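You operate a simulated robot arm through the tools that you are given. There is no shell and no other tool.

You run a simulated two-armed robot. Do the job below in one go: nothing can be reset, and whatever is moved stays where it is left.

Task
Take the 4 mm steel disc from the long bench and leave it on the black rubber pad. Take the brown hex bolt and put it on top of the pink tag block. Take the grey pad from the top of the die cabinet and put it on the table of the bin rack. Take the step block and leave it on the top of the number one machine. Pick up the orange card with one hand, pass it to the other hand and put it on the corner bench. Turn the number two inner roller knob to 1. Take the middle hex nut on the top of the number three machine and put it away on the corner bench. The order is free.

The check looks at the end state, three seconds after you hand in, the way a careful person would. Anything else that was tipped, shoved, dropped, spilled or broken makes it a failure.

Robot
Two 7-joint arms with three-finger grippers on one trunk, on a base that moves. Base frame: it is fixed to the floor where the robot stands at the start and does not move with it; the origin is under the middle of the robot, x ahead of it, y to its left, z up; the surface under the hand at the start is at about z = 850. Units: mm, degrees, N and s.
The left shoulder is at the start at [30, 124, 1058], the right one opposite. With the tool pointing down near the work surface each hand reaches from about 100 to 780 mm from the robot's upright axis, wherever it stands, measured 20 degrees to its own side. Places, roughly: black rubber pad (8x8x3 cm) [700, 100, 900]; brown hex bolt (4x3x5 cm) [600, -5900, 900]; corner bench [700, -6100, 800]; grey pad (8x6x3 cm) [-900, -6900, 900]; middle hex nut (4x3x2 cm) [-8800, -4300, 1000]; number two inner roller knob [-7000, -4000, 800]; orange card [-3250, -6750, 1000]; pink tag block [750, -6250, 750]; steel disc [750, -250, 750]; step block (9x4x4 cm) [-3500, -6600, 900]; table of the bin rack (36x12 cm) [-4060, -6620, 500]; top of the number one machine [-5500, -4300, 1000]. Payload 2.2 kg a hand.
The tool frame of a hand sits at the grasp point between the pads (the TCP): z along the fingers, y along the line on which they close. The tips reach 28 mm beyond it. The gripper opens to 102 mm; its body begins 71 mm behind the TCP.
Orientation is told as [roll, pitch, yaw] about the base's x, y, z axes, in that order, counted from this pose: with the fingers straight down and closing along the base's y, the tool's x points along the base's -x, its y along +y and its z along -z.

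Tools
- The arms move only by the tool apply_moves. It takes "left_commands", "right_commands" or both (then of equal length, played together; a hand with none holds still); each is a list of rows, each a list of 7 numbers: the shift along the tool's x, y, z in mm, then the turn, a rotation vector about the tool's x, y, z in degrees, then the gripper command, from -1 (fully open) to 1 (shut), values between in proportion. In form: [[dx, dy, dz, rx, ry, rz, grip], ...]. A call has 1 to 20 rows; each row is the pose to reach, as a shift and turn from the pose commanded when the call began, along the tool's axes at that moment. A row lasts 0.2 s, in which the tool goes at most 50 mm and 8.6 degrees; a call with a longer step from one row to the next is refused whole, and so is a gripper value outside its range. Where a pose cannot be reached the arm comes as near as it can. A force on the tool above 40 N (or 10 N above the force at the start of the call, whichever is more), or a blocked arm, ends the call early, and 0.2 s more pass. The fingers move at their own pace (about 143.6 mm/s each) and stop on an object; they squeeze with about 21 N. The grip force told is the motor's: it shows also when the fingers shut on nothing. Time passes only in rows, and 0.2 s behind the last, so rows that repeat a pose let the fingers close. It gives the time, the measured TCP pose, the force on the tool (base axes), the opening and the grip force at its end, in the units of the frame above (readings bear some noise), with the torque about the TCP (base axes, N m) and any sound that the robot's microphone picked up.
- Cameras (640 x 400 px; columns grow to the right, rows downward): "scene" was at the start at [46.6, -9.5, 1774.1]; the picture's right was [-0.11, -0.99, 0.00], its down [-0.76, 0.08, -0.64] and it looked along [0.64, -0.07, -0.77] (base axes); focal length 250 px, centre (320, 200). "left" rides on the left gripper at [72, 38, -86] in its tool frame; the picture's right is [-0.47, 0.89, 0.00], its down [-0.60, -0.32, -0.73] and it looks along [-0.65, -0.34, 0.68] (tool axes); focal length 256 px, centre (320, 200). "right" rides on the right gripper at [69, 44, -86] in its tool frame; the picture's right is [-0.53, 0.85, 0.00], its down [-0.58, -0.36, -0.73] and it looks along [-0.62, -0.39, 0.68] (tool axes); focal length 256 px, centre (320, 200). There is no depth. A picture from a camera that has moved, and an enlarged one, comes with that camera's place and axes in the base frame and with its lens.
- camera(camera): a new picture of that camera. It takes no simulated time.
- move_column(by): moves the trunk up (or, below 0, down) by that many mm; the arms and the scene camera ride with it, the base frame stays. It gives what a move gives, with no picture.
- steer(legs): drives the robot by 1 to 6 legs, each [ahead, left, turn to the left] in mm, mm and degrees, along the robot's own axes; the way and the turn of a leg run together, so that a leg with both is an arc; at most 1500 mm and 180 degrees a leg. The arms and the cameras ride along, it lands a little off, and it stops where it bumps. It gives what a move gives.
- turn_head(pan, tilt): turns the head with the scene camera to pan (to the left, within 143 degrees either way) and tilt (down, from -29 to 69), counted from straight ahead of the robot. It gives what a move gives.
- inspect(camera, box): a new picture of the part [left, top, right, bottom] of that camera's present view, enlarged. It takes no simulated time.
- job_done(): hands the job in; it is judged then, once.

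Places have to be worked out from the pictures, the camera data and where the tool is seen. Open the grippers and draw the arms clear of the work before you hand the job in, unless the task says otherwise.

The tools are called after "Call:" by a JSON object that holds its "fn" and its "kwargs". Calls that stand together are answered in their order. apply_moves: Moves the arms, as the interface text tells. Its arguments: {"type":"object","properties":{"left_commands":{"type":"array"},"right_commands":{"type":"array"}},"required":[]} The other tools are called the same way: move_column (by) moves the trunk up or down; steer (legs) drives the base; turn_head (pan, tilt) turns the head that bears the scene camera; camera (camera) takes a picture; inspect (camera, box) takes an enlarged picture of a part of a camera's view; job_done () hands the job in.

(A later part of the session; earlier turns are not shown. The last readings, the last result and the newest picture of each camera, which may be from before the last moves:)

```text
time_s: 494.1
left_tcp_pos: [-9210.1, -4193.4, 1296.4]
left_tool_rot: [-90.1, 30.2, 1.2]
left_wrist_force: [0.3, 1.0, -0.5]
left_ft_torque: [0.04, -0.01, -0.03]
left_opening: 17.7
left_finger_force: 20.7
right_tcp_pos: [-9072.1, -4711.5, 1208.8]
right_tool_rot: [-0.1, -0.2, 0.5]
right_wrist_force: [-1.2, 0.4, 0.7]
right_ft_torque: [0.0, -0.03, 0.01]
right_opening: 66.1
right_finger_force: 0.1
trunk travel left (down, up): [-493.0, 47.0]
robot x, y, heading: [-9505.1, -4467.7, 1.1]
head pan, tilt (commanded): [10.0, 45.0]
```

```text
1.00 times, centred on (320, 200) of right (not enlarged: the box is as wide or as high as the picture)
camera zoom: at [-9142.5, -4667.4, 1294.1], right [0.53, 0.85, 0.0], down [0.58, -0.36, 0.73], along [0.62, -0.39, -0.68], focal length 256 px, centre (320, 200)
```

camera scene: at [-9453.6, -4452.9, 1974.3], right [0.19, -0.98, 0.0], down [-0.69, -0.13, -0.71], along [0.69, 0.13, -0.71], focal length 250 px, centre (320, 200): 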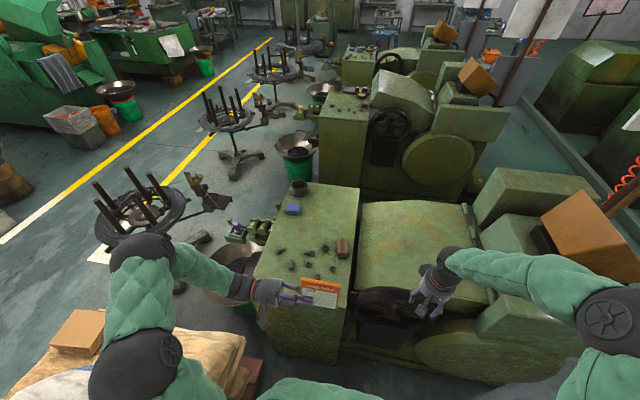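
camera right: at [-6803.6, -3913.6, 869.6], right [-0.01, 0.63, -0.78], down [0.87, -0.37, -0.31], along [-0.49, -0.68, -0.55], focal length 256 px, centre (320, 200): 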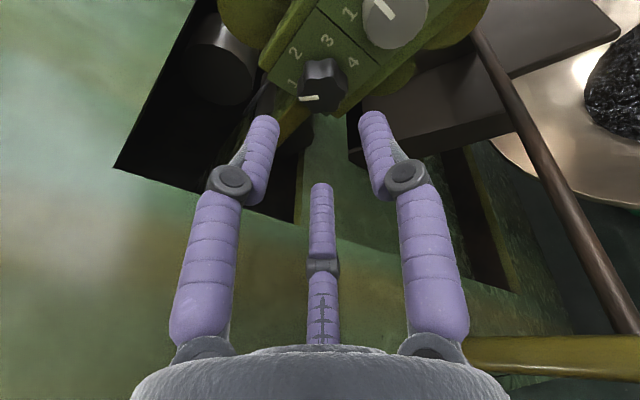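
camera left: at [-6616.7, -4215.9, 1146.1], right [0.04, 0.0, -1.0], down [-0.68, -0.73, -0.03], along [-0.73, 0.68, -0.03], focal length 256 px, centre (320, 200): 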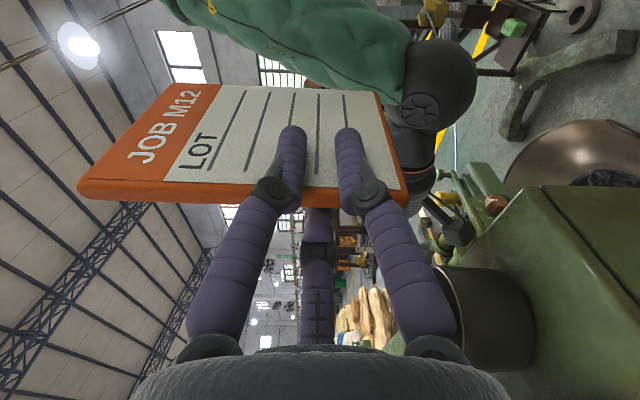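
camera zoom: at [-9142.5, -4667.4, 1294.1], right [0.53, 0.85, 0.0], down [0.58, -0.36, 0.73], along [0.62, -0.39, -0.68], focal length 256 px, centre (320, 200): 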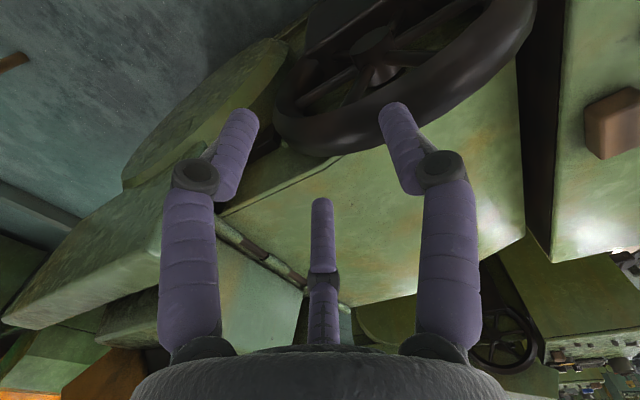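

Besides three small nuts there is one clearly larger hex nut (about 31 mm across, 4x3x2 cm) near (-8790, -4347), matching the given size and place - that is the middle-sized one wanted. I move a bit closer and turn toward it.

Call:
{"fn": "steer", "kwargs": {"legs": [[105, 0, 0], [0, 0, 14]]}}

Call:
{"fn": "turn_head", "kwargs": {"pan": -5, "tilt": 50}}

Call:
{"fn": "camera", "kwargs": {"camera": "scene"}}

Call:
{"fn": "inspect", "kwargs": {"camera": "scene", "box": [270, 150, 380, 260]}}

```text
time_s: 496.2
left_tcp_pos: [-9180.1, -4130.2, 1295.6]
left_tool_rot: [-89.9, 30.3, 15.2]
left_wrist_force: [-0.3, -0.1, 0.0]
left_ft_torque: [0.04, 0.02, 0.03]
left_opening: 17.6
left_finger_force: 21.5
right_tcp_pos: [-8921.0, -4598.5, 1207.9]
right_tool_rot: [-0.2, -0.1, 14.4]
right_wrist_force: [0.1, -0.5, -0.2]
right_ft_torque: [-0.02, 0.02, -0.01]
right_opening: 66.1
right_finger_force: 0.0
trunk travel left (down, up): [-493.0, 47.0]
robot x, y, heading: [-9400.4, -4463.4, 14.9]
head pan, tilt (commanded): [10.0, 45.0]
```

```text
time_s: 496.9
left_tcp_pos: [-9178.3, -4131.0, 1296.6]
left_tool_rot: [-90.0, 30.2, 15.3]
left_wrist_force: [-0.9, -0.1, -0.8]
left_ft_torque: [0.06, -0.02, 0.03]
left_opening: 17.7
left_finger_force: 20.9
right_tcp_pos: [-8919.6, -4598.6, 1208.1]
right_tool_rot: [-0.1, -0.2, 14.3]
right_wrist_force: [-0.6, 0.1, -0.2]
right_ft_torque: [0.01, -0.06, -0.01]
right_opening: 66.3
right_finger_force: 0.2
trunk travel left (down, up): [-493.0, 47.0]
robot x, y, heading: [-9398.6, -4465.0, 14.7]
head pan, tilt (commanded): [-5.0, 50.0]
```

```text
taken
camera scene: at [-9351.8, -4460.1, 1967.4], right [0.17, -0.99, 0.0], down [-0.75, -0.13, -0.64], along [0.63, 0.11, -0.77], focal length 250 px, centre (320, 200)
```

scene: 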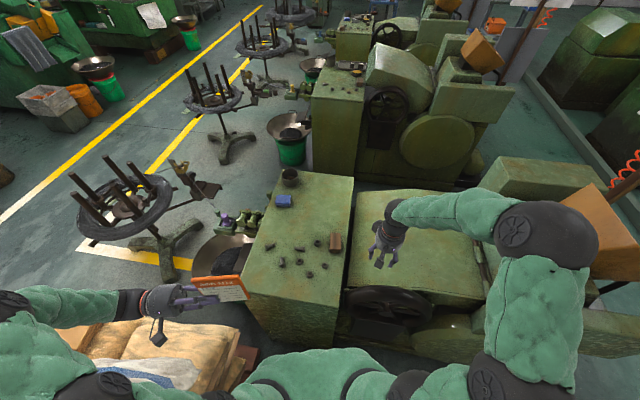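

```text
3.64 times, centred on (325, 205) of scene
camera zoom: at [-9351.8, -4460.1, 1967.4], right [0.17, -0.99, 0.0], down [-0.75, -0.13, -0.64], along [0.63, 0.11, -0.77], focal length 909 px, centre (302, 182)
```

zoom: 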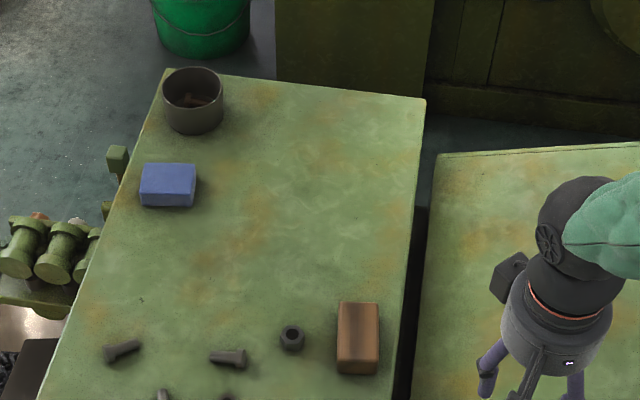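

Nut centre about (-8789, -4348). I bring the right hand over it, turning so that no finger faces the brown block or the bolt, with the opening at about 50 mm.

Call:
{"fn": "apply_moves", "kwargs": {"right_commands": [[-27, 30, 0, 0, 0, 2, -0.2], [-54, 60, 0, 0, 0, 4, -0.1], [-81, 90, 0, 0, 0, 6, 0], [-108, 120, 0, 0, 0, 8, 0], [-135, 150, 10, 0, 0, 10, 0], [-162, 180, 30, 0, 0, 12, 0], [-188.8, 210.4, 50, 0, 0, 14.3, 0], [-188.8, 210.4, 95, 0, 0, 14.3, 0], [-188.8, 210.4, 128, 0, 0, 14.3, 0], [-188.8, 210.4, 128, 0, 0, 14.3, 0]]}}

Call:
{"fn": "camera", "kwargs": {"camera": "right"}}

Call:
{"fn": "inspect", "kwargs": {"camera": "right", "box": [230, 30, 410, 160]}}

```text
time_s: 499.1
left_tcp_pos: [-9179.0, -4130.0, 1295.7]
left_tool_rot: [-90.0, 30.2, 15.3]
left_wrist_force: [-1.1, 0.5, -0.5]
left_ft_torque: [0.06, 0.02, 0.01]
left_opening: 17.4
left_finger_force: 21.2
right_tcp_pos: [-8789.6, -4349.5, 1078.7]
right_tool_rot: [-0.1, -0.2, 0.0]
right_wrist_force: [-0.9, 0.4, -0.1]
right_ft_torque: [0.03, -0.01, -0.01]
right_opening: 51.2
right_finger_force: 0.0
trunk travel left (down, up): [-493.0, 47.0]
robot x, y, heading: [-9400.1, -4469.1, 14.7]
head pan, tilt (commanded): [-5.0, 50.0]
```

```text
taken
camera right: at [-8859.3, -4304.3, 1165.3], right [0.53, 0.85, 0.0], down [0.58, -0.36, 0.73], along [0.62, -0.39, -0.68], focal length 256 px, centre (320, 200)
```

right: 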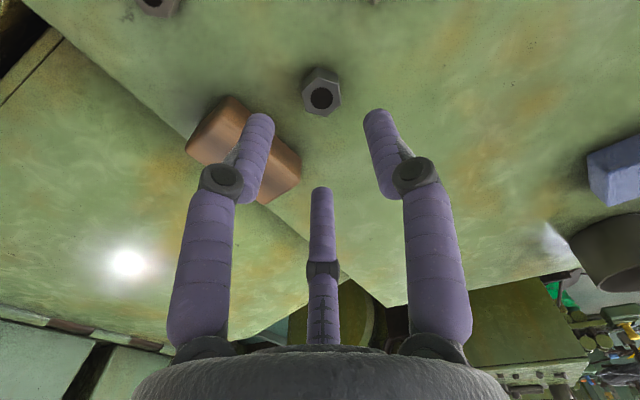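

```text
3.08 times, centred on (320, 95) of right
camera zoom: at [-8859.3, -4304.3, 1165.3], right [0.53, 0.85, 0.0], down [0.58, -0.36, 0.73], along [0.62, -0.39, -0.68], focal length 788 px, centre (320, 523)
```

zoom: 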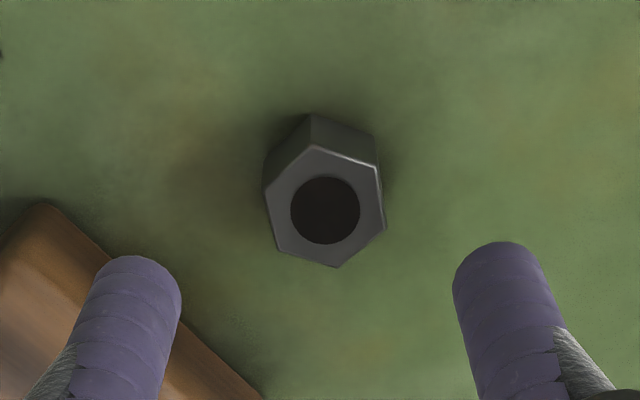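

Nut is 3 mm off in x; I correct and descend to z≈1000.

Call:
{"fn": "apply_moves", "kwargs": {"right_commands": [[-1.5, 0.2, 30, 0, 0, 0, 0], [-2.9, 0.5, 55, 0, 0, 0, 0], [-2.9, 0.5, 70, 0, 0, 0, 0], [-2.9, 0.5, 78, 0, 0, 0, 0], [-2.9, 0.5, 78, 0, 0, 0, 0]]}}

Call:
{"fn": "inspect", "kwargs": {"camera": "right", "box": [200, 60, 440, 220]}}

```text
time_s: 500.3
left_tcp_pos: [-9178.2, -4130.0, 1296.2]
left_tool_rot: [-89.9, 30.2, 15.3]
left_wrist_force: [0.5, 0.3, -0.2]
left_ft_torque: [-0.02, -0.01, -0.02]
left_opening: 17.7
left_finger_force: 21.4
right_tcp_pos: [-8786.7, -4348.4, 1001.3]
right_tool_rot: [0.0, -0.1, 0.0]
right_wrist_force: [0.7, 0.0, -0.4]
right_ft_torque: [-0.02, 0.01, 0.01]
right_opening: 51.0
right_finger_force: 0.1
trunk travel left (down, up): [-493.0, 47.0]
robot x, y, heading: [-9404.9, -4465.4, 14.8]
head pan, tilt (commanded): [-5.0, 50.0]
```

```text
2.50 times, centred on (320, 140) of right
camera zoom: at [-8856.1, -4304.3, 1087.7], right [0.53, 0.85, 0.0], down [0.58, -0.36, 0.73], along [0.62, -0.39, -0.68], focal length 640 px, centre (320, 350)
```

zoom: 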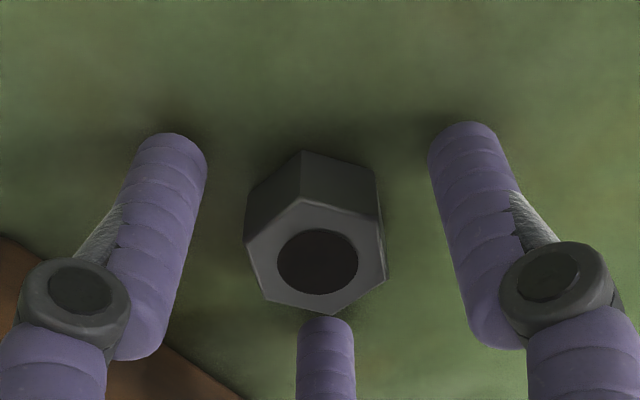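

Centred. I lower the last millimetres and close.

Call:
{"fn": "apply_moves", "kwargs": {"right_commands": [[0, 0, 2, 0, 0, 0, 0], [0, 0, 4, 0, 0, 0, 0], [0, 0, 4, 0, 0, 0, 0]]}}

```text
time_s: 501.1
left_tcp_pos: [-9178.2, -4129.7, 1295.7]
left_tool_rot: [-90.1, 30.2, 15.2]
left_wrist_force: [0.6, -0.3, -0.6]
left_ft_torque: [0.01, 0.01, 0.01]
left_opening: 17.7
left_finger_force: 21.3
right_tcp_pos: [-8786.6, -4347.9, 997.5]
right_tool_rot: [-0.2, 0.0, 0.1]
right_wrist_force: [0.1, -0.4, 0.4]
right_ft_torque: [0.01, 0.01, 0.01]
right_opening: 51.0
right_finger_force: 0.1
trunk travel left (down, up): [-493.0, 47.0]
robot x, y, heading: [-9398.2, -4466.9, 14.9]
head pan, tilt (commanded): [-5.0, 50.0]
```

Call:
{"fn": "apply_moves", "kwargs": {"right_commands": [[0, 0, 1, 0, 0, 0, 0.1], [0, 0, 1.5, 0, 0, 0, 0.2], [0, 0, 1.5, 0, 0, 0, 0.4], [0, 0, 1.5, 0, 0, 0, 1], [0, 0, 1.5, 0, 0, 0, 1], [0, 0, 1.5, 0, 0, 0, 1]]}}

Call:
{"fn": "inspect", "kwargs": {"camera": "right", "box": [200, 60, 440, 220]}}

```text
time_s: 502.5
left_tcp_pos: [-9179.7, -4128.8, 1295.8]
left_tool_rot: [-90.0, 30.1, 15.1]
left_wrist_force: [0.1, 0.2, -1.0]
left_ft_torque: [0.06, 0.02, 0.02]
left_opening: 17.8
left_finger_force: 20.5
right_tcp_pos: [-8786.9, -4348.5, 997.4]
right_tool_rot: [0.0, -0.2, 0.1]
right_wrist_force: [-4.9, -2.2, 16.8]
right_ft_torque: [-0.24, 0.53, -0.01]
right_opening: 26.8
right_finger_force: 21.0
trunk travel left (down, up): [-493.0, 47.0]
robot x, y, heading: [-9397.3, -4466.1, 14.7]
head pan, tilt (commanded): [-5.0, 50.0]
```

```text
2.50 times, centred on (320, 140) of right
camera zoom: at [-8857.0, -4304.0, 1083.6], right [0.53, 0.85, 0.0], down [0.57, -0.36, 0.73], along [0.62, -0.39, -0.68], focal length 640 px, centre (320, 350)
```

zoom: 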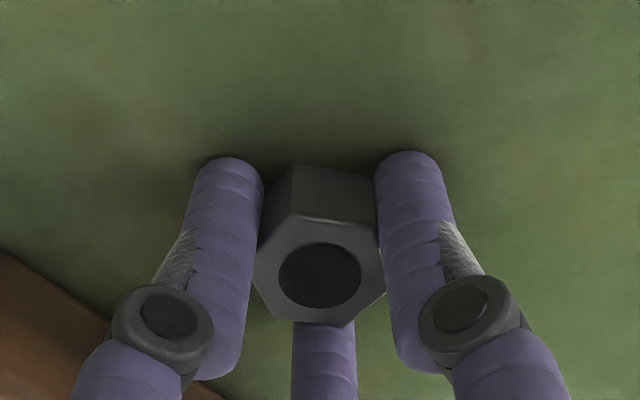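

Gripped on its flats (26.8 mm, 21 N). I lift slowly.

Call:
{"fn": "apply_moves", "kwargs": {"right_commands": [[0, 0, -2, 0, 0, 0, 1], [0, 0, -5, 0, 0, 0, 1], [0, 0, -10, 0, 0, 0, 1], [0, 0, -18, 0, 0, 0, 1], [0, 0, -28, 0, 0, 0, 1], [0, 0, -28, 0, 0, 0, 1]]}}

Call:
{"fn": "inspect", "kwargs": {"camera": "right", "box": [200, 60, 440, 220]}}

```text
time_s: 503.9
left_tcp_pos: [-9177.9, -4129.4, 1296.0]
left_tool_rot: [-90.1, 30.2, 15.1]
left_wrist_force: [0.0, -0.1, 0.0]
left_ft_torque: [0.07, 0.02, 0.0]
left_opening: 17.9
left_finger_force: 20.8
right_tcp_pos: [-8785.5, -4347.5, 1023.2]
right_tool_rot: [-0.1, 0.1, 0.1]
right_wrist_force: [-0.1, 0.0, -0.1]
right_ft_torque: [-0.02, 0.0, -0.02]
right_opening: 27.0
right_finger_force: 20.8
trunk travel left (down, up): [-493.0, 47.0]
robot x, y, heading: [-9397.9, -4466.3, 14.8]
head pan, tilt (commanded): [-5.0, 50.0]
```

```text
2.50 times, centred on (320, 140) of right
camera zoom: at [-8856.1, -4303.7, 1109.7], right [0.53, 0.85, 0.0], down [0.58, -0.36, 0.73], along [0.62, -0.39, -0.68], focal length 640 px, centre (320, 350)
```

zoom: 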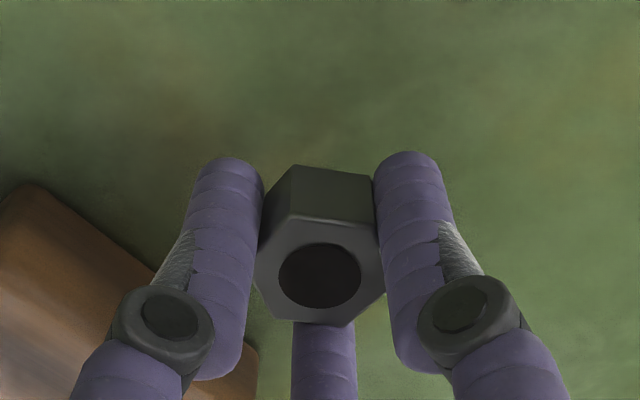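

Held. I lift it clear and draw the right hand in to the carrying pose.

Call:
{"fn": "apply_moves", "kwargs": {"right_commands": [[0, 0, -40, 0, 0, 0, 1], [0, 0, -80, 0, 0, 0, 1], [10, -20, -120, 0, 0, 0, 1], [30, -55, -145, 0, 0, 0, 1], [50, -92, -165, 0, 0, 0, 1], [70, -129, -180, 0, 0, 0, 1], [90, -166, -185, 0, 0, 0, 1], [108, -202, -185, 0, 0, 0, 1], [125.4, -237.9, -185, 0, 0, 0, 1]]}}

Call:
{"fn": "camera", "kwargs": {"camera": "right"}}

Call:
{"fn": "inspect", "kwargs": {"camera": "scene", "box": [220, 170, 380, 300]}}

```text
time_s: 505.9
left_tcp_pos: [-9180.4, -4130.6, 1297.0]
left_tool_rot: [-89.9, 30.1, 15.2]
left_wrist_force: [1.1, -0.7, -0.2]
left_ft_torque: [0.05, 0.04, 0.04]
left_opening: 17.9
left_finger_force: 21.2
right_tcp_pos: [-8913.7, -4588.4, 1209.2]
right_tool_rot: [0.1, 0.0, 0.1]
right_wrist_force: [0.3, 0.8, -1.4]
right_ft_torque: [0.01, -0.03, 0.04]
right_opening: 26.4
right_finger_force: 20.7
trunk travel left (down, up): [-493.0, 47.0]
robot x, y, heading: [-9397.5, -4468.3, 15.0]
head pan, tilt (commanded): [-5.0, 50.0]
```

```text
taken
camera right: at [-8983.5, -4543.5, 1295.5], right [0.53, 0.85, 0.0], down [0.58, -0.36, 0.73], along [0.62, -0.39, -0.68], focal length 256 px, centre (320, 200)
```

right: 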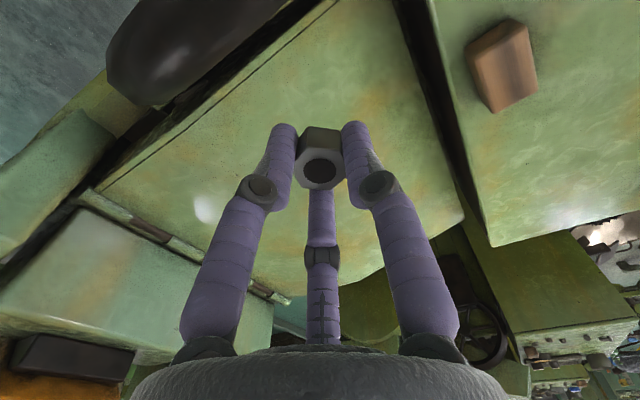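

```text
3.08 times, centred on (300, 235) of scene
camera zoom: at [-9353.4, -4462.0, 1967.5], right [0.17, -0.99, 0.0], down [-0.75, -0.13, -0.64], along [0.63, 0.11, -0.77], focal length 769 px, centre (382, 92)
```

zoom: 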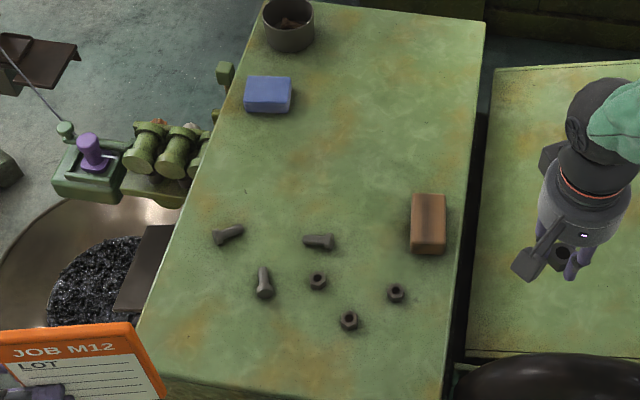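

Nut and card are in hand. I leave by the left-hand aisle: turn to -y and drive to y≈-6450, then look along it.

Call:
{"fn": "steer", "kwargs": {"legs": [[0, 0, -104.9], [1500, 0, 0], [480, 0, 0], [0, 0, 90]]}}

Call:
{"fn": "turn_head", "kwargs": {"pan": 0, "tilt": 25}}

Call:
{"fn": "camera", "kwargs": {"camera": "scene"}}

```text
time_s: 513.0
left_tcp_pos: [-9132.0, -5056.5, 1296.7]
left_tool_rot: [-90.6, 30.9, -88.6]
left_wrist_force: [-0.4, -0.4, -0.2]
left_ft_torque: [0.03, 0.01, -0.03]
left_opening: 17.9
left_finger_force: 20.6
right_tcp_pos: [-9640.8, -5207.4, 1210.4]
right_tool_rot: [0.2, -0.2, -104.4]
right_wrist_force: [-0.1, 0.0, -1.2]
right_ft_torque: [-0.01, -0.03, -0.01]
right_opening: 26.3
right_finger_force: 21.9
trunk travel left (down, up): [-493.0, 47.0]
robot x, y, heading: [-9400.7, -4768.7, -89.8]
head pan, tilt (commanded): [-5.0, 50.0]
stopped in leg 2: the robot was blocked; the commanded pose is now the measured one
```

```text
time_s: 513.9
left_tcp_pos: [-9132.5, -5056.0, 1296.5]
left_tool_rot: [-90.8, 30.8, -88.9]
left_wrist_force: [-0.2, -0.9, -1.3]
left_ft_torque: [0.01, -0.06, -0.03]
left_opening: 17.8
left_finger_force: 21.4
right_tcp_pos: [-9641.4, -5206.8, 1211.3]
right_tool_rot: [0.1, -0.4, -104.3]
right_wrist_force: [-0.5, 0.4, -1.3]
right_ft_torque: [-0.03, 0.01, 0.01]
right_opening: 26.4
right_finger_force: 21.2
trunk travel left (down, up): [-493.0, 47.0]
robot x, y, heading: [-9401.0, -4774.9, -89.5]
head pan, tilt (commanded): [0.0, 25.0]
```

```text
taken
camera scene: at [-9402.5, -4824.0, 2005.2], right [-1.0, -0.01, 0.0], down [0.0, 0.42, -0.91], along [0.01, -0.91, -0.42], focal length 250 px, centre (320, 200)
```

scene: 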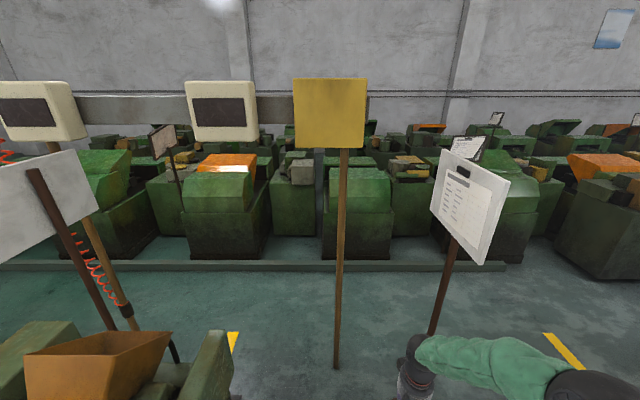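

The robot was blocked after 300 mm. I look to the left to see what my left arm or base met.

Call:
{"fn": "turn_head", "kwargs": {"pan": 70, "tilt": 50}}

Call:
{"fn": "camera", "kwargs": {"camera": "scene"}}

Call:
{"fn": "camera", "kwargs": {"camera": "left"}}

Call:
{"fn": "turn_head", "kwargs": {"pan": 20, "tilt": 60}}

Call:
{"fn": "camera", "kwargs": {"camera": "scene"}}

```text
time_s: 515.4
left_tcp_pos: [-9132.9, -5056.6, 1296.0]
left_tool_rot: [-90.8, 30.9, -88.9]
left_wrist_force: [0.2, -0.3, -0.7]
left_ft_torque: [0.03, -0.05, 0.02]
left_opening: 17.7
left_finger_force: 20.8
right_tcp_pos: [-9641.0, -5205.1, 1210.7]
right_tool_rot: [0.1, -0.5, -104.4]
right_wrist_force: [-0.6, -0.2, -0.9]
right_ft_torque: [-0.04, 0.01, 0.0]
right_opening: 26.3
right_finger_force: 21.2
trunk travel left (down, up): [-493.0, 47.0]
robot x, y, heading: [-9397.1, -4767.6, -89.7]
head pan, tilt (commanded): [70.0, 50.0]
```

```text
taken
camera scene: at [-9330.1, -4757.6, 1967.5], right [-0.34, -0.94, 0.01], down [-0.72, 0.25, -0.65], along [0.61, -0.22, -0.76], focal length 250 px, centre (320, 200)
```

scene: 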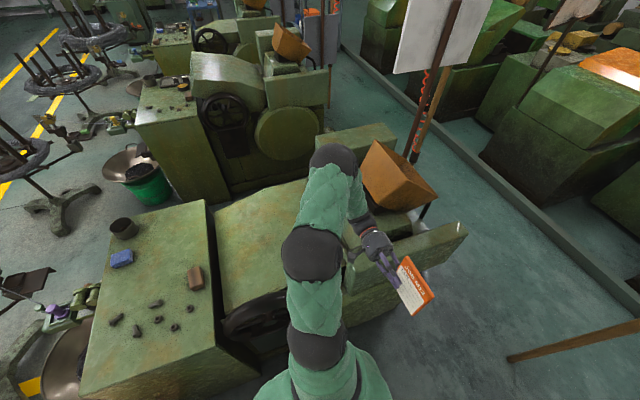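

```text
taken
camera left: at [-9049.5, -4973.2, 1299.0], right [-0.01, 0.05, -1.0], down [0.75, -0.66, -0.04], along [-0.66, -0.75, -0.03], focal length 256 px, centre (320, 200)
```

left: 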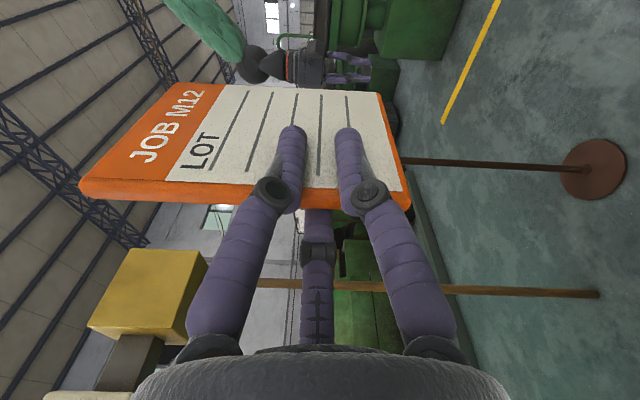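

```text
time_s: 516.5
left_tcp_pos: [-9133.0, -5055.6, 1296.3]
left_tool_rot: [-90.9, 30.8, -88.8]
left_wrist_force: [-0.5, -0.1, -0.3]
left_ft_torque: [0.01, -0.06, -0.02]
left_opening: 17.9
left_finger_force: 20.8
right_tcp_pos: [-9639.7, -5207.5, 1211.1]
right_tool_rot: [0.1, -0.5, -104.4]
right_wrist_force: [-0.3, 0.4, -0.2]
right_ft_torque: [0.01, -0.01, 0.02]
right_opening: 26.2
right_finger_force: 21.5
trunk travel left (down, up): [-493.0, 47.0]
robot x, y, heading: [-9400.3, -4774.7, -89.4]
head pan, tilt (commanded): [20.0, 60.0]
```

```text
taken
camera scene: at [-9379.3, -4794.4, 1955.1], right [-0.94, -0.35, 0.0], down [-0.3, 0.81, -0.51], along [0.18, -0.47, -0.86], focal length 250 px, centre (320, 200)
```

scene: 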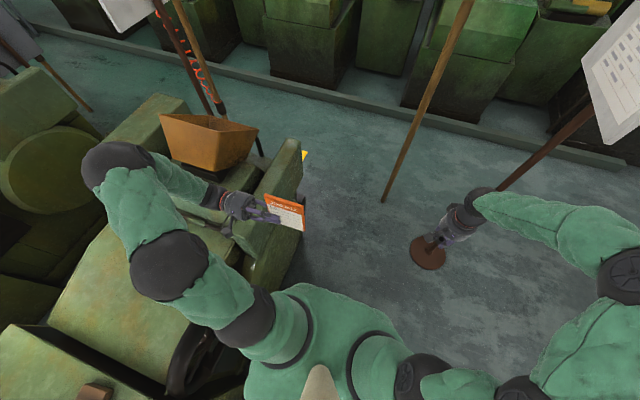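

My left arm touched machine 3's rear plate and hopper, and sign posts stand ahead. I back out the same way and take the cross-aisle at x≈-10900 instead.

Call:
{"fn": "steer", "kwargs": {"legs": [[-300, 0, 0], [0, -1500, 0]]}}

Call:
{"fn": "camera", "kwargs": {"camera": "left"}}

Call:
{"fn": "turn_head", "kwargs": {"pan": 10, "tilt": 30}}

Call:
{"fn": "camera", "kwargs": {"camera": "scene"}}

```text
time_s: 525.6
left_tcp_pos: [-10646.9, -4761.4, 1295.2]
left_tool_rot: [-90.8, 31.1, -90.1]
left_wrist_force: [0.7, -0.6, 0.5]
left_ft_torque: [-0.01, -0.05, 0.01]
left_opening: 17.8
left_finger_force: 21.2
right_tcp_pos: [-11157.0, -4899.3, 1209.2]
right_tool_rot: [0.0, 0.0, -105.6]
right_wrist_force: [0.6, 0.2, -0.8]
right_ft_torque: [0.01, 0.0, -0.01]
right_opening: 26.1
right_finger_force: 20.8
trunk travel left (down, up): [-493.0, 47.0]
robot x, y, heading: [-10907.9, -4461.0, -90.8]
head pan, tilt (commanded): [20.0, 60.0]
```

```text
taken
camera left: at [-10561.3, -4679.6, 1297.2], right [-0.01, 0.06, -1.0], down [0.73, -0.68, -0.05], along [-0.68, -0.73, -0.04], focal length 256 px, centre (320, 200)
```

left: 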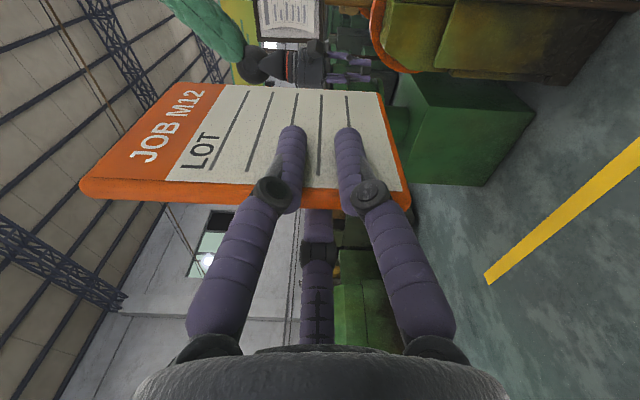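

```text
time_s: 526.6
left_tcp_pos: [-10646.3, -4759.8, 1293.9]
left_tool_rot: [-90.8, 31.0, -90.1]
left_wrist_force: [-0.1, -0.5, -0.9]
left_ft_torque: [0.01, -0.05, -0.01]
left_opening: 18.1
left_finger_force: 20.6
right_tcp_pos: [-11157.0, -4899.2, 1209.2]
right_tool_rot: [-0.1, 0.0, -105.4]
right_wrist_force: [0.6, 0.4, -0.5]
right_ft_torque: [0.01, -0.02, 0.01]
right_opening: 26.1
right_finger_force: 20.9
trunk travel left (down, up): [-493.0, 47.0]
robot x, y, heading: [-10908.8, -4464.4, -90.6]
head pan, tilt (commanded): [10.0, 30.0]
```

```text
taken
camera scene: at [-10894.1, -4524.7, 1996.8], right [-0.99, -0.16, 0.0], down [-0.08, 0.49, -0.87], along [0.14, -0.85, -0.5], focal length 250 px, centre (320, 200)
```

scene: 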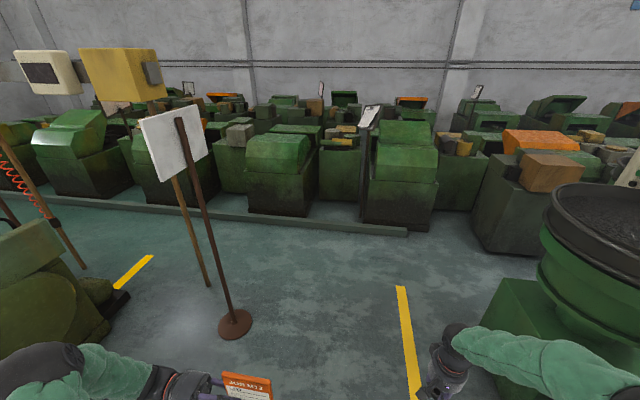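

All clear ahead here, and both items are still held. I go on to y≈-6650 and turn east along the left aisle.

Call:
{"fn": "steer", "kwargs": {"legs": [[1500, 0, 0.3], [680, 0, 0], [0, 0, 90.4], [1500, 0, 0]]}}

Call:
{"fn": "turn_head", "kwargs": {"pan": 0, "tilt": 25}}

Call:
{"fn": "camera", "kwargs": {"camera": "scene"}}

```text
time_s: 548.2
left_tcp_pos: [-9155.3, -6421.0, 1293.7]
left_tool_rot: [-90.8, 31.1, -1.2]
left_wrist_force: [-0.9, -0.4, -1.1]
left_ft_torque: [0.03, 0.03, 0.01]
left_opening: 17.6
left_finger_force: 21.0
right_tcp_pos: [-9027.6, -6935.4, 1208.6]
right_tool_rot: [-0.1, 0.0, -16.6]
right_wrist_force: [0.6, -0.8, -0.9]
right_ft_torque: [0.02, -0.02, 0.0]
right_opening: 25.8
right_finger_force: 21.0
trunk travel left (down, up): [-493.0, 47.0]
robot x, y, heading: [-9457.2, -6678.5, -2.0]
head pan, tilt (commanded): [10.0, 30.0]
```

```text
time_s: 548.9
left_tcp_pos: [-9155.6, -6423.1, 1294.0]
left_tool_rot: [-90.7, 31.1, -1.2]
left_wrist_force: [1.0, 0.4, -1.1]
left_ft_torque: [0.05, 0.01, -0.04]
left_opening: 17.8
left_finger_force: 21.3
right_tcp_pos: [-9028.4, -6936.2, 1208.3]
right_tool_rot: [-0.1, 0.0, -16.7]
right_wrist_force: [1.4, 0.6, -1.1]
right_ft_torque: [0.02, 0.01, -0.04]
right_opening: 26.0
right_finger_force: 21.0
trunk travel left (down, up): [-493.0, 47.0]
robot x, y, heading: [-9457.4, -6685.4, -1.7]
head pan, tilt (commanded): [0.0, 25.0]
```

```text
taken
camera scene: at [-9395.2, -6682.0, 2004.9], right [-0.03, -1.0, 0.0], down [-0.42, 0.01, -0.91], along [0.91, -0.03, -0.42], focal length 250 px, centre (320, 200)
```

scene: 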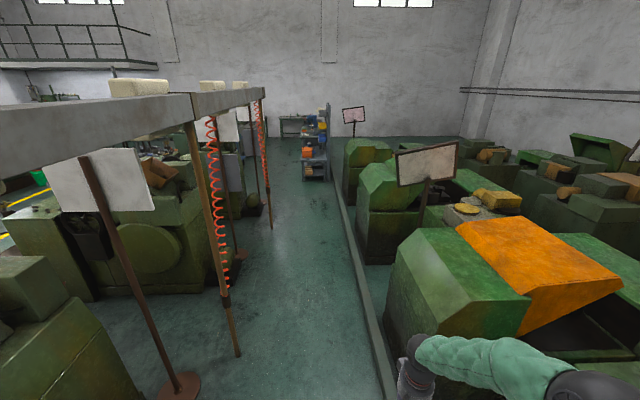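

The aisle is clear between the posts (y≈-6055) and the curb (y≈-7200). I drive along it with the heading corrected.

Call:
{"fn": "steer", "kwargs": {"legs": [[1500, 0, 1.7], [1500, 0, 0], [1500, 0, 0]]}}

Call:
{"fn": "camera", "kwargs": {"camera": "scene"}}

```text
time_s: 570.5
left_tcp_pos: [-4647.5, -6474.9, 1294.4]
left_tool_rot: [-90.9, 31.1, -0.1]
left_wrist_force: [-0.4, -0.1, -0.9]
left_ft_torque: [0.02, -0.02, 0.0]
left_opening: 18.1
left_finger_force: 21.5
right_tcp_pos: [-4509.5, -6985.2, 1208.9]
right_tool_rot: [-0.1, -0.1, -15.6]
right_wrist_force: [0.1, 0.4, -1.7]
right_ft_torque: [0.01, 0.03, -0.01]
right_opening: 26.1
right_finger_force: 21.0
trunk travel left (down, up): [-493.0, 47.0]
robot x, y, heading: [-4948.0, -6738.5, -0.6]
head pan, tilt (commanded): [0.0, 25.0]
```

```text
taken
camera scene: at [-4881.9, -6739.5, 2004.9], right [-0.01, -1.0, 0.0], down [-0.42, 0.01, -0.91], along [0.91, -0.01, -0.42], focal length 250 px, centre (320, 200)
```

scene: 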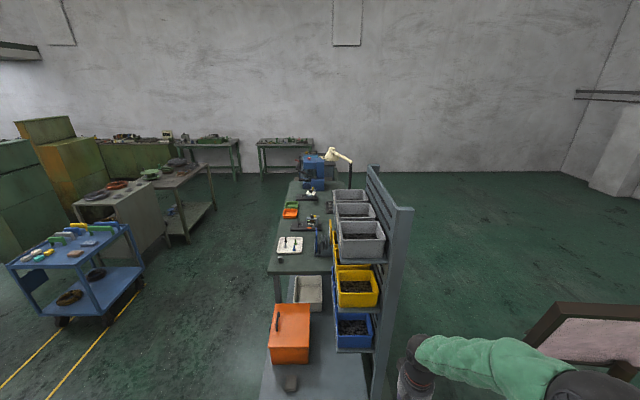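

The rack is right ahead, and the grey pad can be seen lying on its table. I side-step left in stages to the open floor and drive on to the corner bench.

Call:
{"fn": "steer", "kwargs": {"legs": [[0, 490, 0.5], [300, 0, 0], [0, 450, 0], [1500, 0, 0], [1500, 0, 0]]}}

Call:
{"fn": "turn_head", "kwargs": {"pan": 0, "tilt": 30}}

Call:
{"fn": "camera", "kwargs": {"camera": "scene"}}

```text
time_s: 591.4
left_tcp_pos: [-1339.9, -5536.7, 1294.5]
left_tool_rot: [-90.8, 31.0, 0.4]
left_wrist_force: [0.0, -0.1, -1.3]
left_ft_torque: [0.01, 0.0, -0.01]
left_opening: 17.9
left_finger_force: 21.2
right_tcp_pos: [-1196.9, -6048.0, 1209.0]
right_tool_rot: [-0.1, 0.0, -15.0]
right_wrist_force: [0.9, 0.1, -1.1]
right_ft_torque: [0.0, 0.01, 0.0]
right_opening: 26.0
right_finger_force: 21.0
trunk travel left (down, up): [-493.0, 47.0]
robot x, y, heading: [-1632.7, -5802.9, -0.1]
head pan, tilt (commanded): [0.0, 25.0]
```

```text
time_s: 592.1
left_tcp_pos: [-1339.9, -5537.9, 1293.5]
left_tool_rot: [-90.9, 31.1, 0.5]
left_wrist_force: [0.0, 0.3, -0.6]
left_ft_torque: [0.06, -0.01, -0.01]
left_opening: 17.8
left_finger_force: 21.2
right_tcp_pos: [-1197.2, -6047.8, 1209.3]
right_tool_rot: [0.0, 0.0, -15.1]
right_wrist_force: [0.7, 0.2, -0.6]
right_ft_torque: [0.02, -0.01, 0.01]
right_opening: 25.8
right_finger_force: 21.1
trunk travel left (down, up): [-493.0, 47.0]
robot x, y, heading: [-1634.7, -5804.5, -0.4]
head pan, tilt (commanded): [0.0, 30.0]
```

```text
taken
camera scene: at [-1573.7, -5804.6, 1997.0], right [0.0, -1.0, 0.0], down [-0.5, 0.0, -0.87], along [0.87, 0.0, -0.5], focal length 250 px, centre (320, 200)
```

scene: 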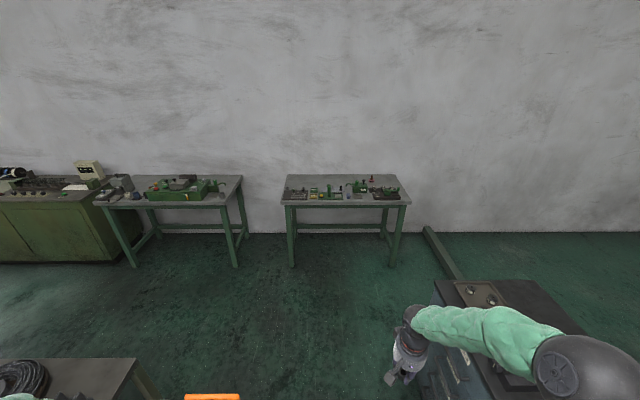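

I drive up to the corner bench and look at the free space on it.

Call:
{"fn": "steer", "kwargs": {"legs": [[1500, 0, 0.3], [0, -60, 0]]}}

Call:
{"fn": "move_column", "kwargs": {"by": -140}}

Call:
{"fn": "turn_head", "kwargs": {"pan": 0, "tilt": 40}}

Call:
{"fn": "camera", "kwargs": {"camera": "scene"}}

```text
time_s: 600.1
left_tcp_pos: [163.5, -5611.7, 1294.9]
left_tool_rot: [-90.8, 31.1, 0.0]
left_wrist_force: [0.3, 0.1, -1.2]
left_ft_torque: [0.03, 0.05, -0.02]
left_opening: 17.7
left_finger_force: 21.1
right_tcp_pos: [303.9, -6122.4, 1208.8]
right_tool_rot: [-0.1, 0.0, -15.4]
right_wrist_force: [-0.6, -0.2, -0.5]
right_ft_torque: [0.01, -0.02, -0.04]
right_opening: 26.1
right_finger_force: 21.5
trunk travel left (down, up): [-493.0, 47.0]
robot x, y, heading: [-136.2, -5877.1, -1.0]
head pan, tilt (commanded): [0.0, 30.0]
```

```text
time_s: 601.8
left_tcp_pos: [163.4, -5610.5, 1154.5]
left_tool_rot: [-90.8, 31.0, 0.2]
left_wrist_force: [0.2, 0.6, 0.2]
left_ft_torque: [-0.01, -0.03, -0.02]
left_opening: 17.9
left_finger_force: 20.9
right_tcp_pos: [302.4, -6121.9, 1069.7]
right_tool_rot: [-0.1, 0.0, -15.3]
right_wrist_force: [0.6, 0.1, -0.6]
right_ft_torque: [0.01, 0.01, 0.02]
right_opening: 25.9
right_finger_force: 20.7
trunk travel left (down, up): [-353.0, 187.0]
robot x, y, heading: [-134.6, -5874.3, -0.8]
head pan, tilt (commanded): [0.0, 30.0]
```

```text
time_s: 602.5
left_tcp_pos: [163.2, -5610.8, 1153.0]
left_tool_rot: [-90.8, 31.1, 0.1]
left_wrist_force: [0.9, -0.4, -0.6]
left_ft_torque: [0.05, 0.02, 0.01]
left_opening: 18.0
left_finger_force: 21.0
right_tcp_pos: [302.6, -6121.4, 1067.8]
right_tool_rot: [-0.1, -0.1, -15.4]
right_wrist_force: [0.1, -0.2, -1.2]
right_ft_torque: [-0.01, 0.0, -0.01]
right_opening: 25.9
right_finger_force: 21.0
trunk travel left (down, up): [-353.0, 187.0]
robot x, y, heading: [-134.5, -5877.1, -0.5]
head pan, tilt (commanded): [0.0, 40.0]
```

```text
taken
camera scene: at [-77.7, -5876.2, 1841.6], right [-0.01, -1.0, 0.0], down [-0.64, 0.01, -0.77], along [0.77, -0.01, -0.64], focal length 250 px, centre (320, 200)
```

scene: 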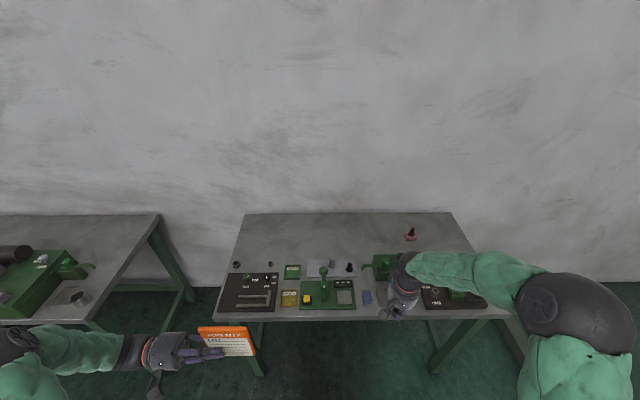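

The whole rear half of the bench is free. I move up to it and pick spots for nut and card.

Call:
{"fn": "steer", "kwargs": {"legs": [[205, 0, 0.5]]}}

Call:
{"fn": "turn_head", "kwargs": {"pan": -5, "tilt": 48}}

Call:
{"fn": "camera", "kwargs": {"camera": "scene"}}

Call:
{"fn": "inspect", "kwargs": {"camera": "scene", "box": [200, 140, 460, 300]}}

```text
time_s: 604.1
left_tcp_pos: [366.7, -5608.9, 1153.4]
left_tool_rot: [-90.9, 31.3, 0.6]
left_wrist_force: [-0.1, -0.1, -1.3]
left_ft_torque: [0.04, -0.02, -0.01]
left_opening: 17.8
left_finger_force: 21.0
right_tcp_pos: [510.3, -6119.0, 1067.3]
right_tool_rot: [-0.1, 0.0, -14.8]
right_wrist_force: [0.1, -0.4, -1.3]
right_ft_torque: [0.02, 0.0, -0.01]
right_opening: 25.9
right_finger_force: 21.3
trunk travel left (down, up): [-353.0, 187.0]
robot x, y, heading: [73.7, -5876.8, -0.3]
head pan, tilt (commanded): [0.0, 40.0]
```

```text
time_s: 604.8
left_tcp_pos: [364.8, -5608.9, 1154.6]
left_tool_rot: [-90.8, 31.1, 0.7]
left_wrist_force: [0.7, -0.4, -0.1]
left_ft_torque: [0.04, 0.04, -0.03]
left_opening: 17.9
left_finger_force: 21.0
right_tcp_pos: [510.0, -6118.6, 1068.2]
right_tool_rot: [-0.1, 0.1, -14.8]
right_wrist_force: [0.3, -0.3, -0.6]
right_ft_torque: [0.0, -0.01, -0.02]
right_opening: 26.1
right_finger_force: 21.0
trunk travel left (down, up): [-353.0, 187.0]
robot x, y, heading: [75.6, -5874.5, -0.4]
head pan, tilt (commanded): [-5.0, 48.0]
```

```text
taken
camera scene: at [120.4, -5883.9, 1830.2], right [-0.09, -1.0, 0.0], down [-0.74, 0.07, -0.67], along [0.67, -0.06, -0.74], focal length 250 px, centre (320, 200)
```

scene: 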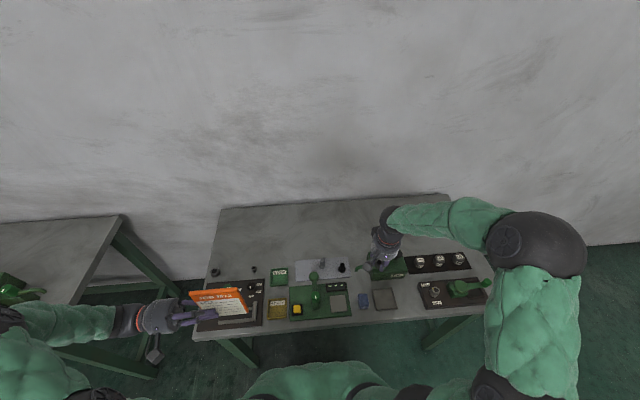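

```text
2.46 times, centred on (330, 220) of scene
camera zoom: at [120.4, -5883.9, 1830.2], right [-0.09, -1.0, 0.0], down [-0.74, 0.07, -0.67], along [0.67, -0.06, -0.74], focal length 615 px, centre (295, 151)
```

zoom: 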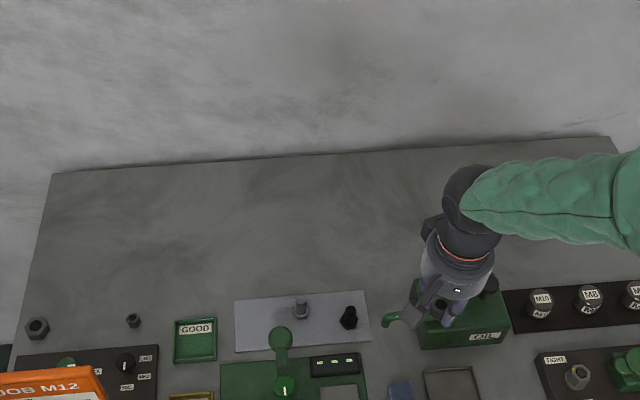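

The bench holds a larger and a smaller nut at its left, so mine is indeed the middle one. I bring it over the free spot at about (750, -6060) and lower it.

Call:
{"fn": "apply_moves", "kwargs": {"right_commands": [[-36, 20, 0, 0, 0, 0, 1], [-72, 39, 0, 0, 0, 0, 1], [-108, 59, 0, 0, 0, 0, 1], [-145, 79, 0, 0, 0, 0, 1], [-181, 99, 0, 0, 0, 0, 1], [-216.9, 118.3, 0, 0, 0, 0, 1], [-216.9, 118.3, 45, 0, 0, 0, 1], [-216.9, 118.3, 90, 0, 0, 0, 1], [-216.9, 118.3, 135, 0, 0, 0, 1], [-216.9, 118.3, 165, 0, 0, 0, 1], [-216.9, 118.3, 165, 0, 0, 0, 1]]}}

Call:
{"fn": "camera", "kwargs": {"camera": "right"}}

Call:
{"fn": "inspect", "kwargs": {"camera": "scene", "box": [280, 180, 420, 290]}}

```text
time_s: 607.2
left_tcp_pos: [364.4, -5609.2, 1154.8]
left_tool_rot: [-90.9, 31.1, 0.6]
left_wrist_force: [0.1, -0.2, -1.4]
left_ft_torque: [0.07, -0.01, 0.01]
left_opening: 17.6
left_finger_force: 20.9
right_tcp_pos: [750.3, -6060.1, 903.3]
right_tool_rot: [0.1, -0.1, -14.9]
right_wrist_force: [-0.4, 0.0, -0.4]
right_ft_torque: [0.01, 0.0, 0.02]
right_opening: 25.9
right_finger_force: 21.3
trunk travel left (down, up): [-353.0, 187.0]
robot x, y, heading: [73.3, -5871.9, 0.0]
head pan, tilt (commanded): [-5.0, 48.0]
```

```text
taken
camera right: at [694.9, -5999.7, 989.3], right [0.73, 0.68, 0.0], down [0.46, -0.5, 0.73], along [0.5, -0.54, -0.68], focal length 256 px, centre (320, 200)
```

right: 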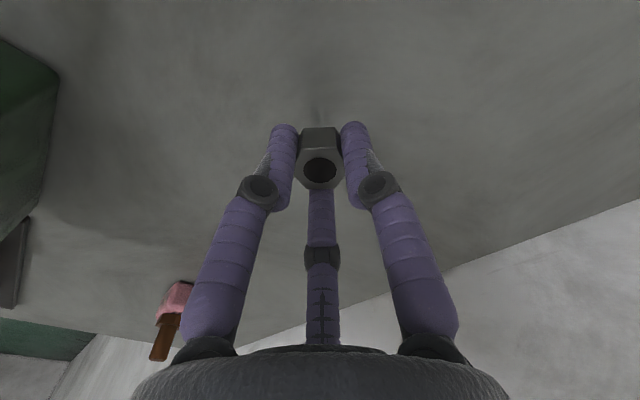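

```text
3.64 times, centred on (350, 235) of scene
camera zoom: at [120.4, -5883.9, 1830.2], right [-0.09, -1.0, 0.0], down [-0.74, 0.07, -0.67], along [0.67, -0.06, -0.74], focal length 909 px, centre (211, 73)
```

zoom: 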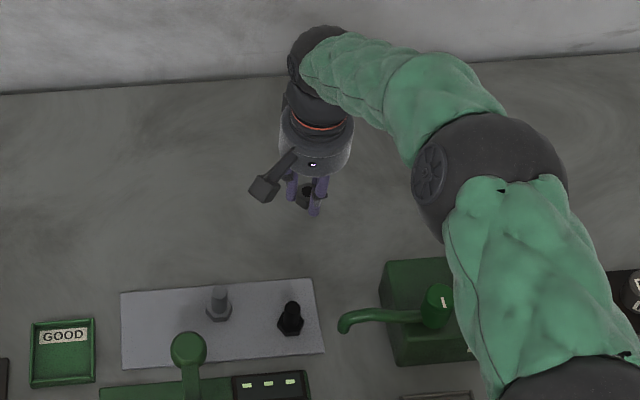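

Free space all round. I lower in small steps until the nut touches.

Call:
{"fn": "apply_moves", "kwargs": {"right_commands": [[0, 0, 8, 0, 0, 0, 1], [0, 0, 14, 0, 0, 0, 1], [0, 0, 18, 0, 0, 0, 1], [0, 0, 20, 0, 0, 0, 1], [0, 0, 20, 0, 0, 0, 1]]}}

Call:
{"fn": "apply_moves", "kwargs": {"right_commands": [[0, 0, 1.5, 0, 0, 0, 1], [0, 0, 3, 0, 0, 0, 1], [0, 0, 3, 0, 0, 0, 1]]}}

```text
time_s: 608.4
left_tcp_pos: [365.9, -5609.1, 1153.9]
left_tool_rot: [-90.8, 31.1, 0.6]
left_wrist_force: [0.8, -0.2, -1.1]
left_ft_torque: [0.02, 0.0, 0.02]
left_opening: 17.8
left_finger_force: 20.8
right_tcp_pos: [750.2, -6059.0, 882.9]
right_tool_rot: [-0.1, -0.1, -14.8]
right_wrist_force: [0.2, -0.1, -1.8]
right_ft_torque: [-0.01, 0.01, 0.02]
right_opening: 25.7
right_finger_force: 21.0
trunk travel left (down, up): [-353.0, 187.0]
robot x, y, heading: [74.2, -5874.7, 0.2]
head pan, tilt (commanded): [-5.0, 48.0]
```

```text
time_s: 609.2
left_tcp_pos: [365.3, -5609.1, 1154.0]
left_tool_rot: [-90.8, 31.0, 0.6]
left_wrist_force: [-0.4, 0.1, -0.3]
left_ft_torque: [0.03, -0.01, 0.0]
left_opening: 17.7
left_finger_force: 21.3
right_tcp_pos: [749.3, -6061.7, 880.7]
right_tool_rot: [-0.1, 0.0, -14.9]
right_wrist_force: [-0.3, 0.2, -0.8]
right_ft_torque: [0.02, 0.01, -0.01]
right_opening: 26.0
right_finger_force: 21.4
trunk travel left (down, up): [-353.0, 187.0]
robot x, y, heading: [70.4, -5875.1, -0.3]
head pan, tilt (commanded): [-5.0, 48.0]
```

Call:
{"fn": "apply_moves", "kwargs": {"right_commands": [[0, 0, 1.5, 0, 0, 0, 1], [0, 0, 3, 0, 0, 0, 1], [0, 0, 3, 0, 0, 0, 1]]}}

```text
time_s: 610.0
left_tcp_pos: [365.6, -5609.1, 1155.1]
left_tool_rot: [-90.8, 31.1, 0.5]
left_wrist_force: [0.2, 0.5, -1.5]
left_ft_torque: [0.03, -0.02, -0.02]
left_opening: 17.9
left_finger_force: 21.6
right_tcp_pos: [750.1, -6059.7, 878.0]
right_tool_rot: [-0.1, -0.1, -14.9]
right_wrist_force: [0.3, 0.4, 1.4]
right_ft_torque: [0.05, 0.03, 0.0]
right_opening: 25.9
right_finger_force: 20.8
trunk travel left (down, up): [-353.0, 187.0]
robot x, y, heading: [70.2, -5877.6, 0.3]
head pan, tilt (commanded): [-5.0, 48.0]
```

Call:
{"fn": "apply_moves", "kwargs": {"right_commands": [[0, 0, 1, 0, 0, 0, 1], [0, 0, 1.5, 0, 0, 0, 1], [0, 0, 1.5, 0, 0, 0, 1]]}}

```text
time_s: 610.8
left_tcp_pos: [363.4, -5609.5, 1154.9]
left_tool_rot: [-90.7, 31.1, 0.6]
left_wrist_force: [-1.1, 0.5, -0.7]
left_ft_torque: [0.08, -0.02, -0.01]
left_opening: 17.9
left_finger_force: 21.0
right_tcp_pos: [749.3, -6060.5, 877.9]
right_tool_rot: [-0.1, -0.1, -14.9]
right_wrist_force: [-1.9, 1.0, 12.3]
right_ft_torque: [0.02, 0.1, 0.01]
right_opening: 25.9
right_finger_force: 20.9
trunk travel left (down, up): [-353.0, 187.0]
robot x, y, heading: [74.6, -5875.2, -0.3]
head pan, tilt (commanded): [-5.0, 48.0]
```

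The nut is down (+12 N). I ease off, open the fingers and rise.

Call:
{"fn": "apply_moves", "kwargs": {"right_commands": [[0, 0, -1, 0, 0, 0, 1], [0, 0, -1.5, 0, 0, 0, 0.3], [0, 0, -1.5, 0, 0, 0, 0.1], [0, 0, -1.5, 0, 0, 0, 0.1], [0, 0, -12, 0, 0, 0, 0.1], [0, 0, -35, 0, 0, 0, 0.1], [0, 0, -75, 0, 0, 0, 0.1], [0, 0, -115, 0, 0, 0, 0.1], [0, 0, -155, 0, 0, 0, 0.1]]}}

Call:
{"fn": "camera", "kwargs": {"camera": "right"}}

Call:
{"fn": "inspect", "kwargs": {"camera": "scene", "box": [280, 180, 420, 290]}}

```text
time_s: 612.8
left_tcp_pos: [364.7, -5609.0, 1155.1]
left_tool_rot: [-90.8, 31.1, 0.6]
left_wrist_force: [-0.1, 0.6, -0.8]
left_ft_torque: [0.08, -0.04, 0.05]
left_opening: 17.8
left_finger_force: 21.2
right_tcp_pos: [749.0, -6060.3, 1030.8]
right_tool_rot: [-0.2, 0.1, -15.0]
right_wrist_force: [-0.6, 0.3, 0.6]
right_ft_torque: [0.01, -0.03, -0.02]
right_opening: 45.7
right_finger_force: 0.0
trunk travel left (down, up): [-353.0, 187.0]
robot x, y, heading: [70.1, -5871.8, 0.1]
head pan, tilt (commanded): [-5.0, 48.0]
```

```text
taken
camera right: at [693.4, -5998.8, 1117.7], right [0.73, 0.68, 0.0], down [0.46, -0.5, 0.73], along [0.5, -0.54, -0.68], focal length 256 px, centre (320, 200)
```

right: 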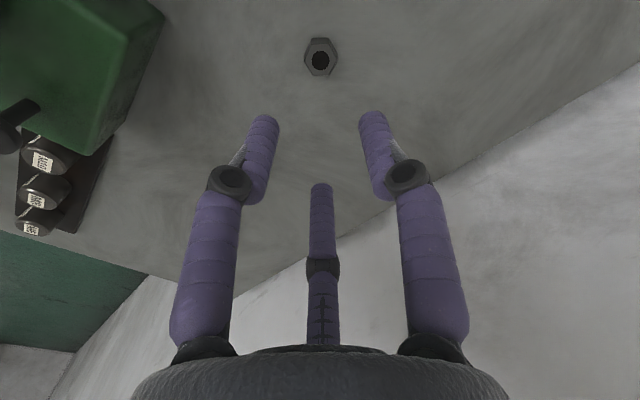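

```text
3.64 times, centred on (350, 235) of scene
camera zoom: at [119.6, -5883.8, 1830.2], right [-0.09, -1.0, 0.0], down [-0.74, 0.07, -0.67], along [0.67, -0.06, -0.74], focal length 909 px, centre (211, 73)
```

zoom: 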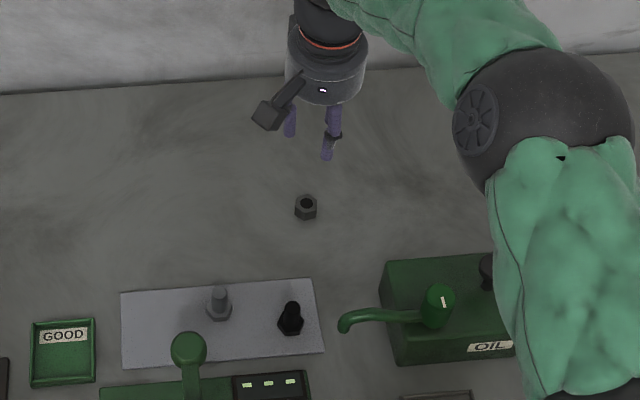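

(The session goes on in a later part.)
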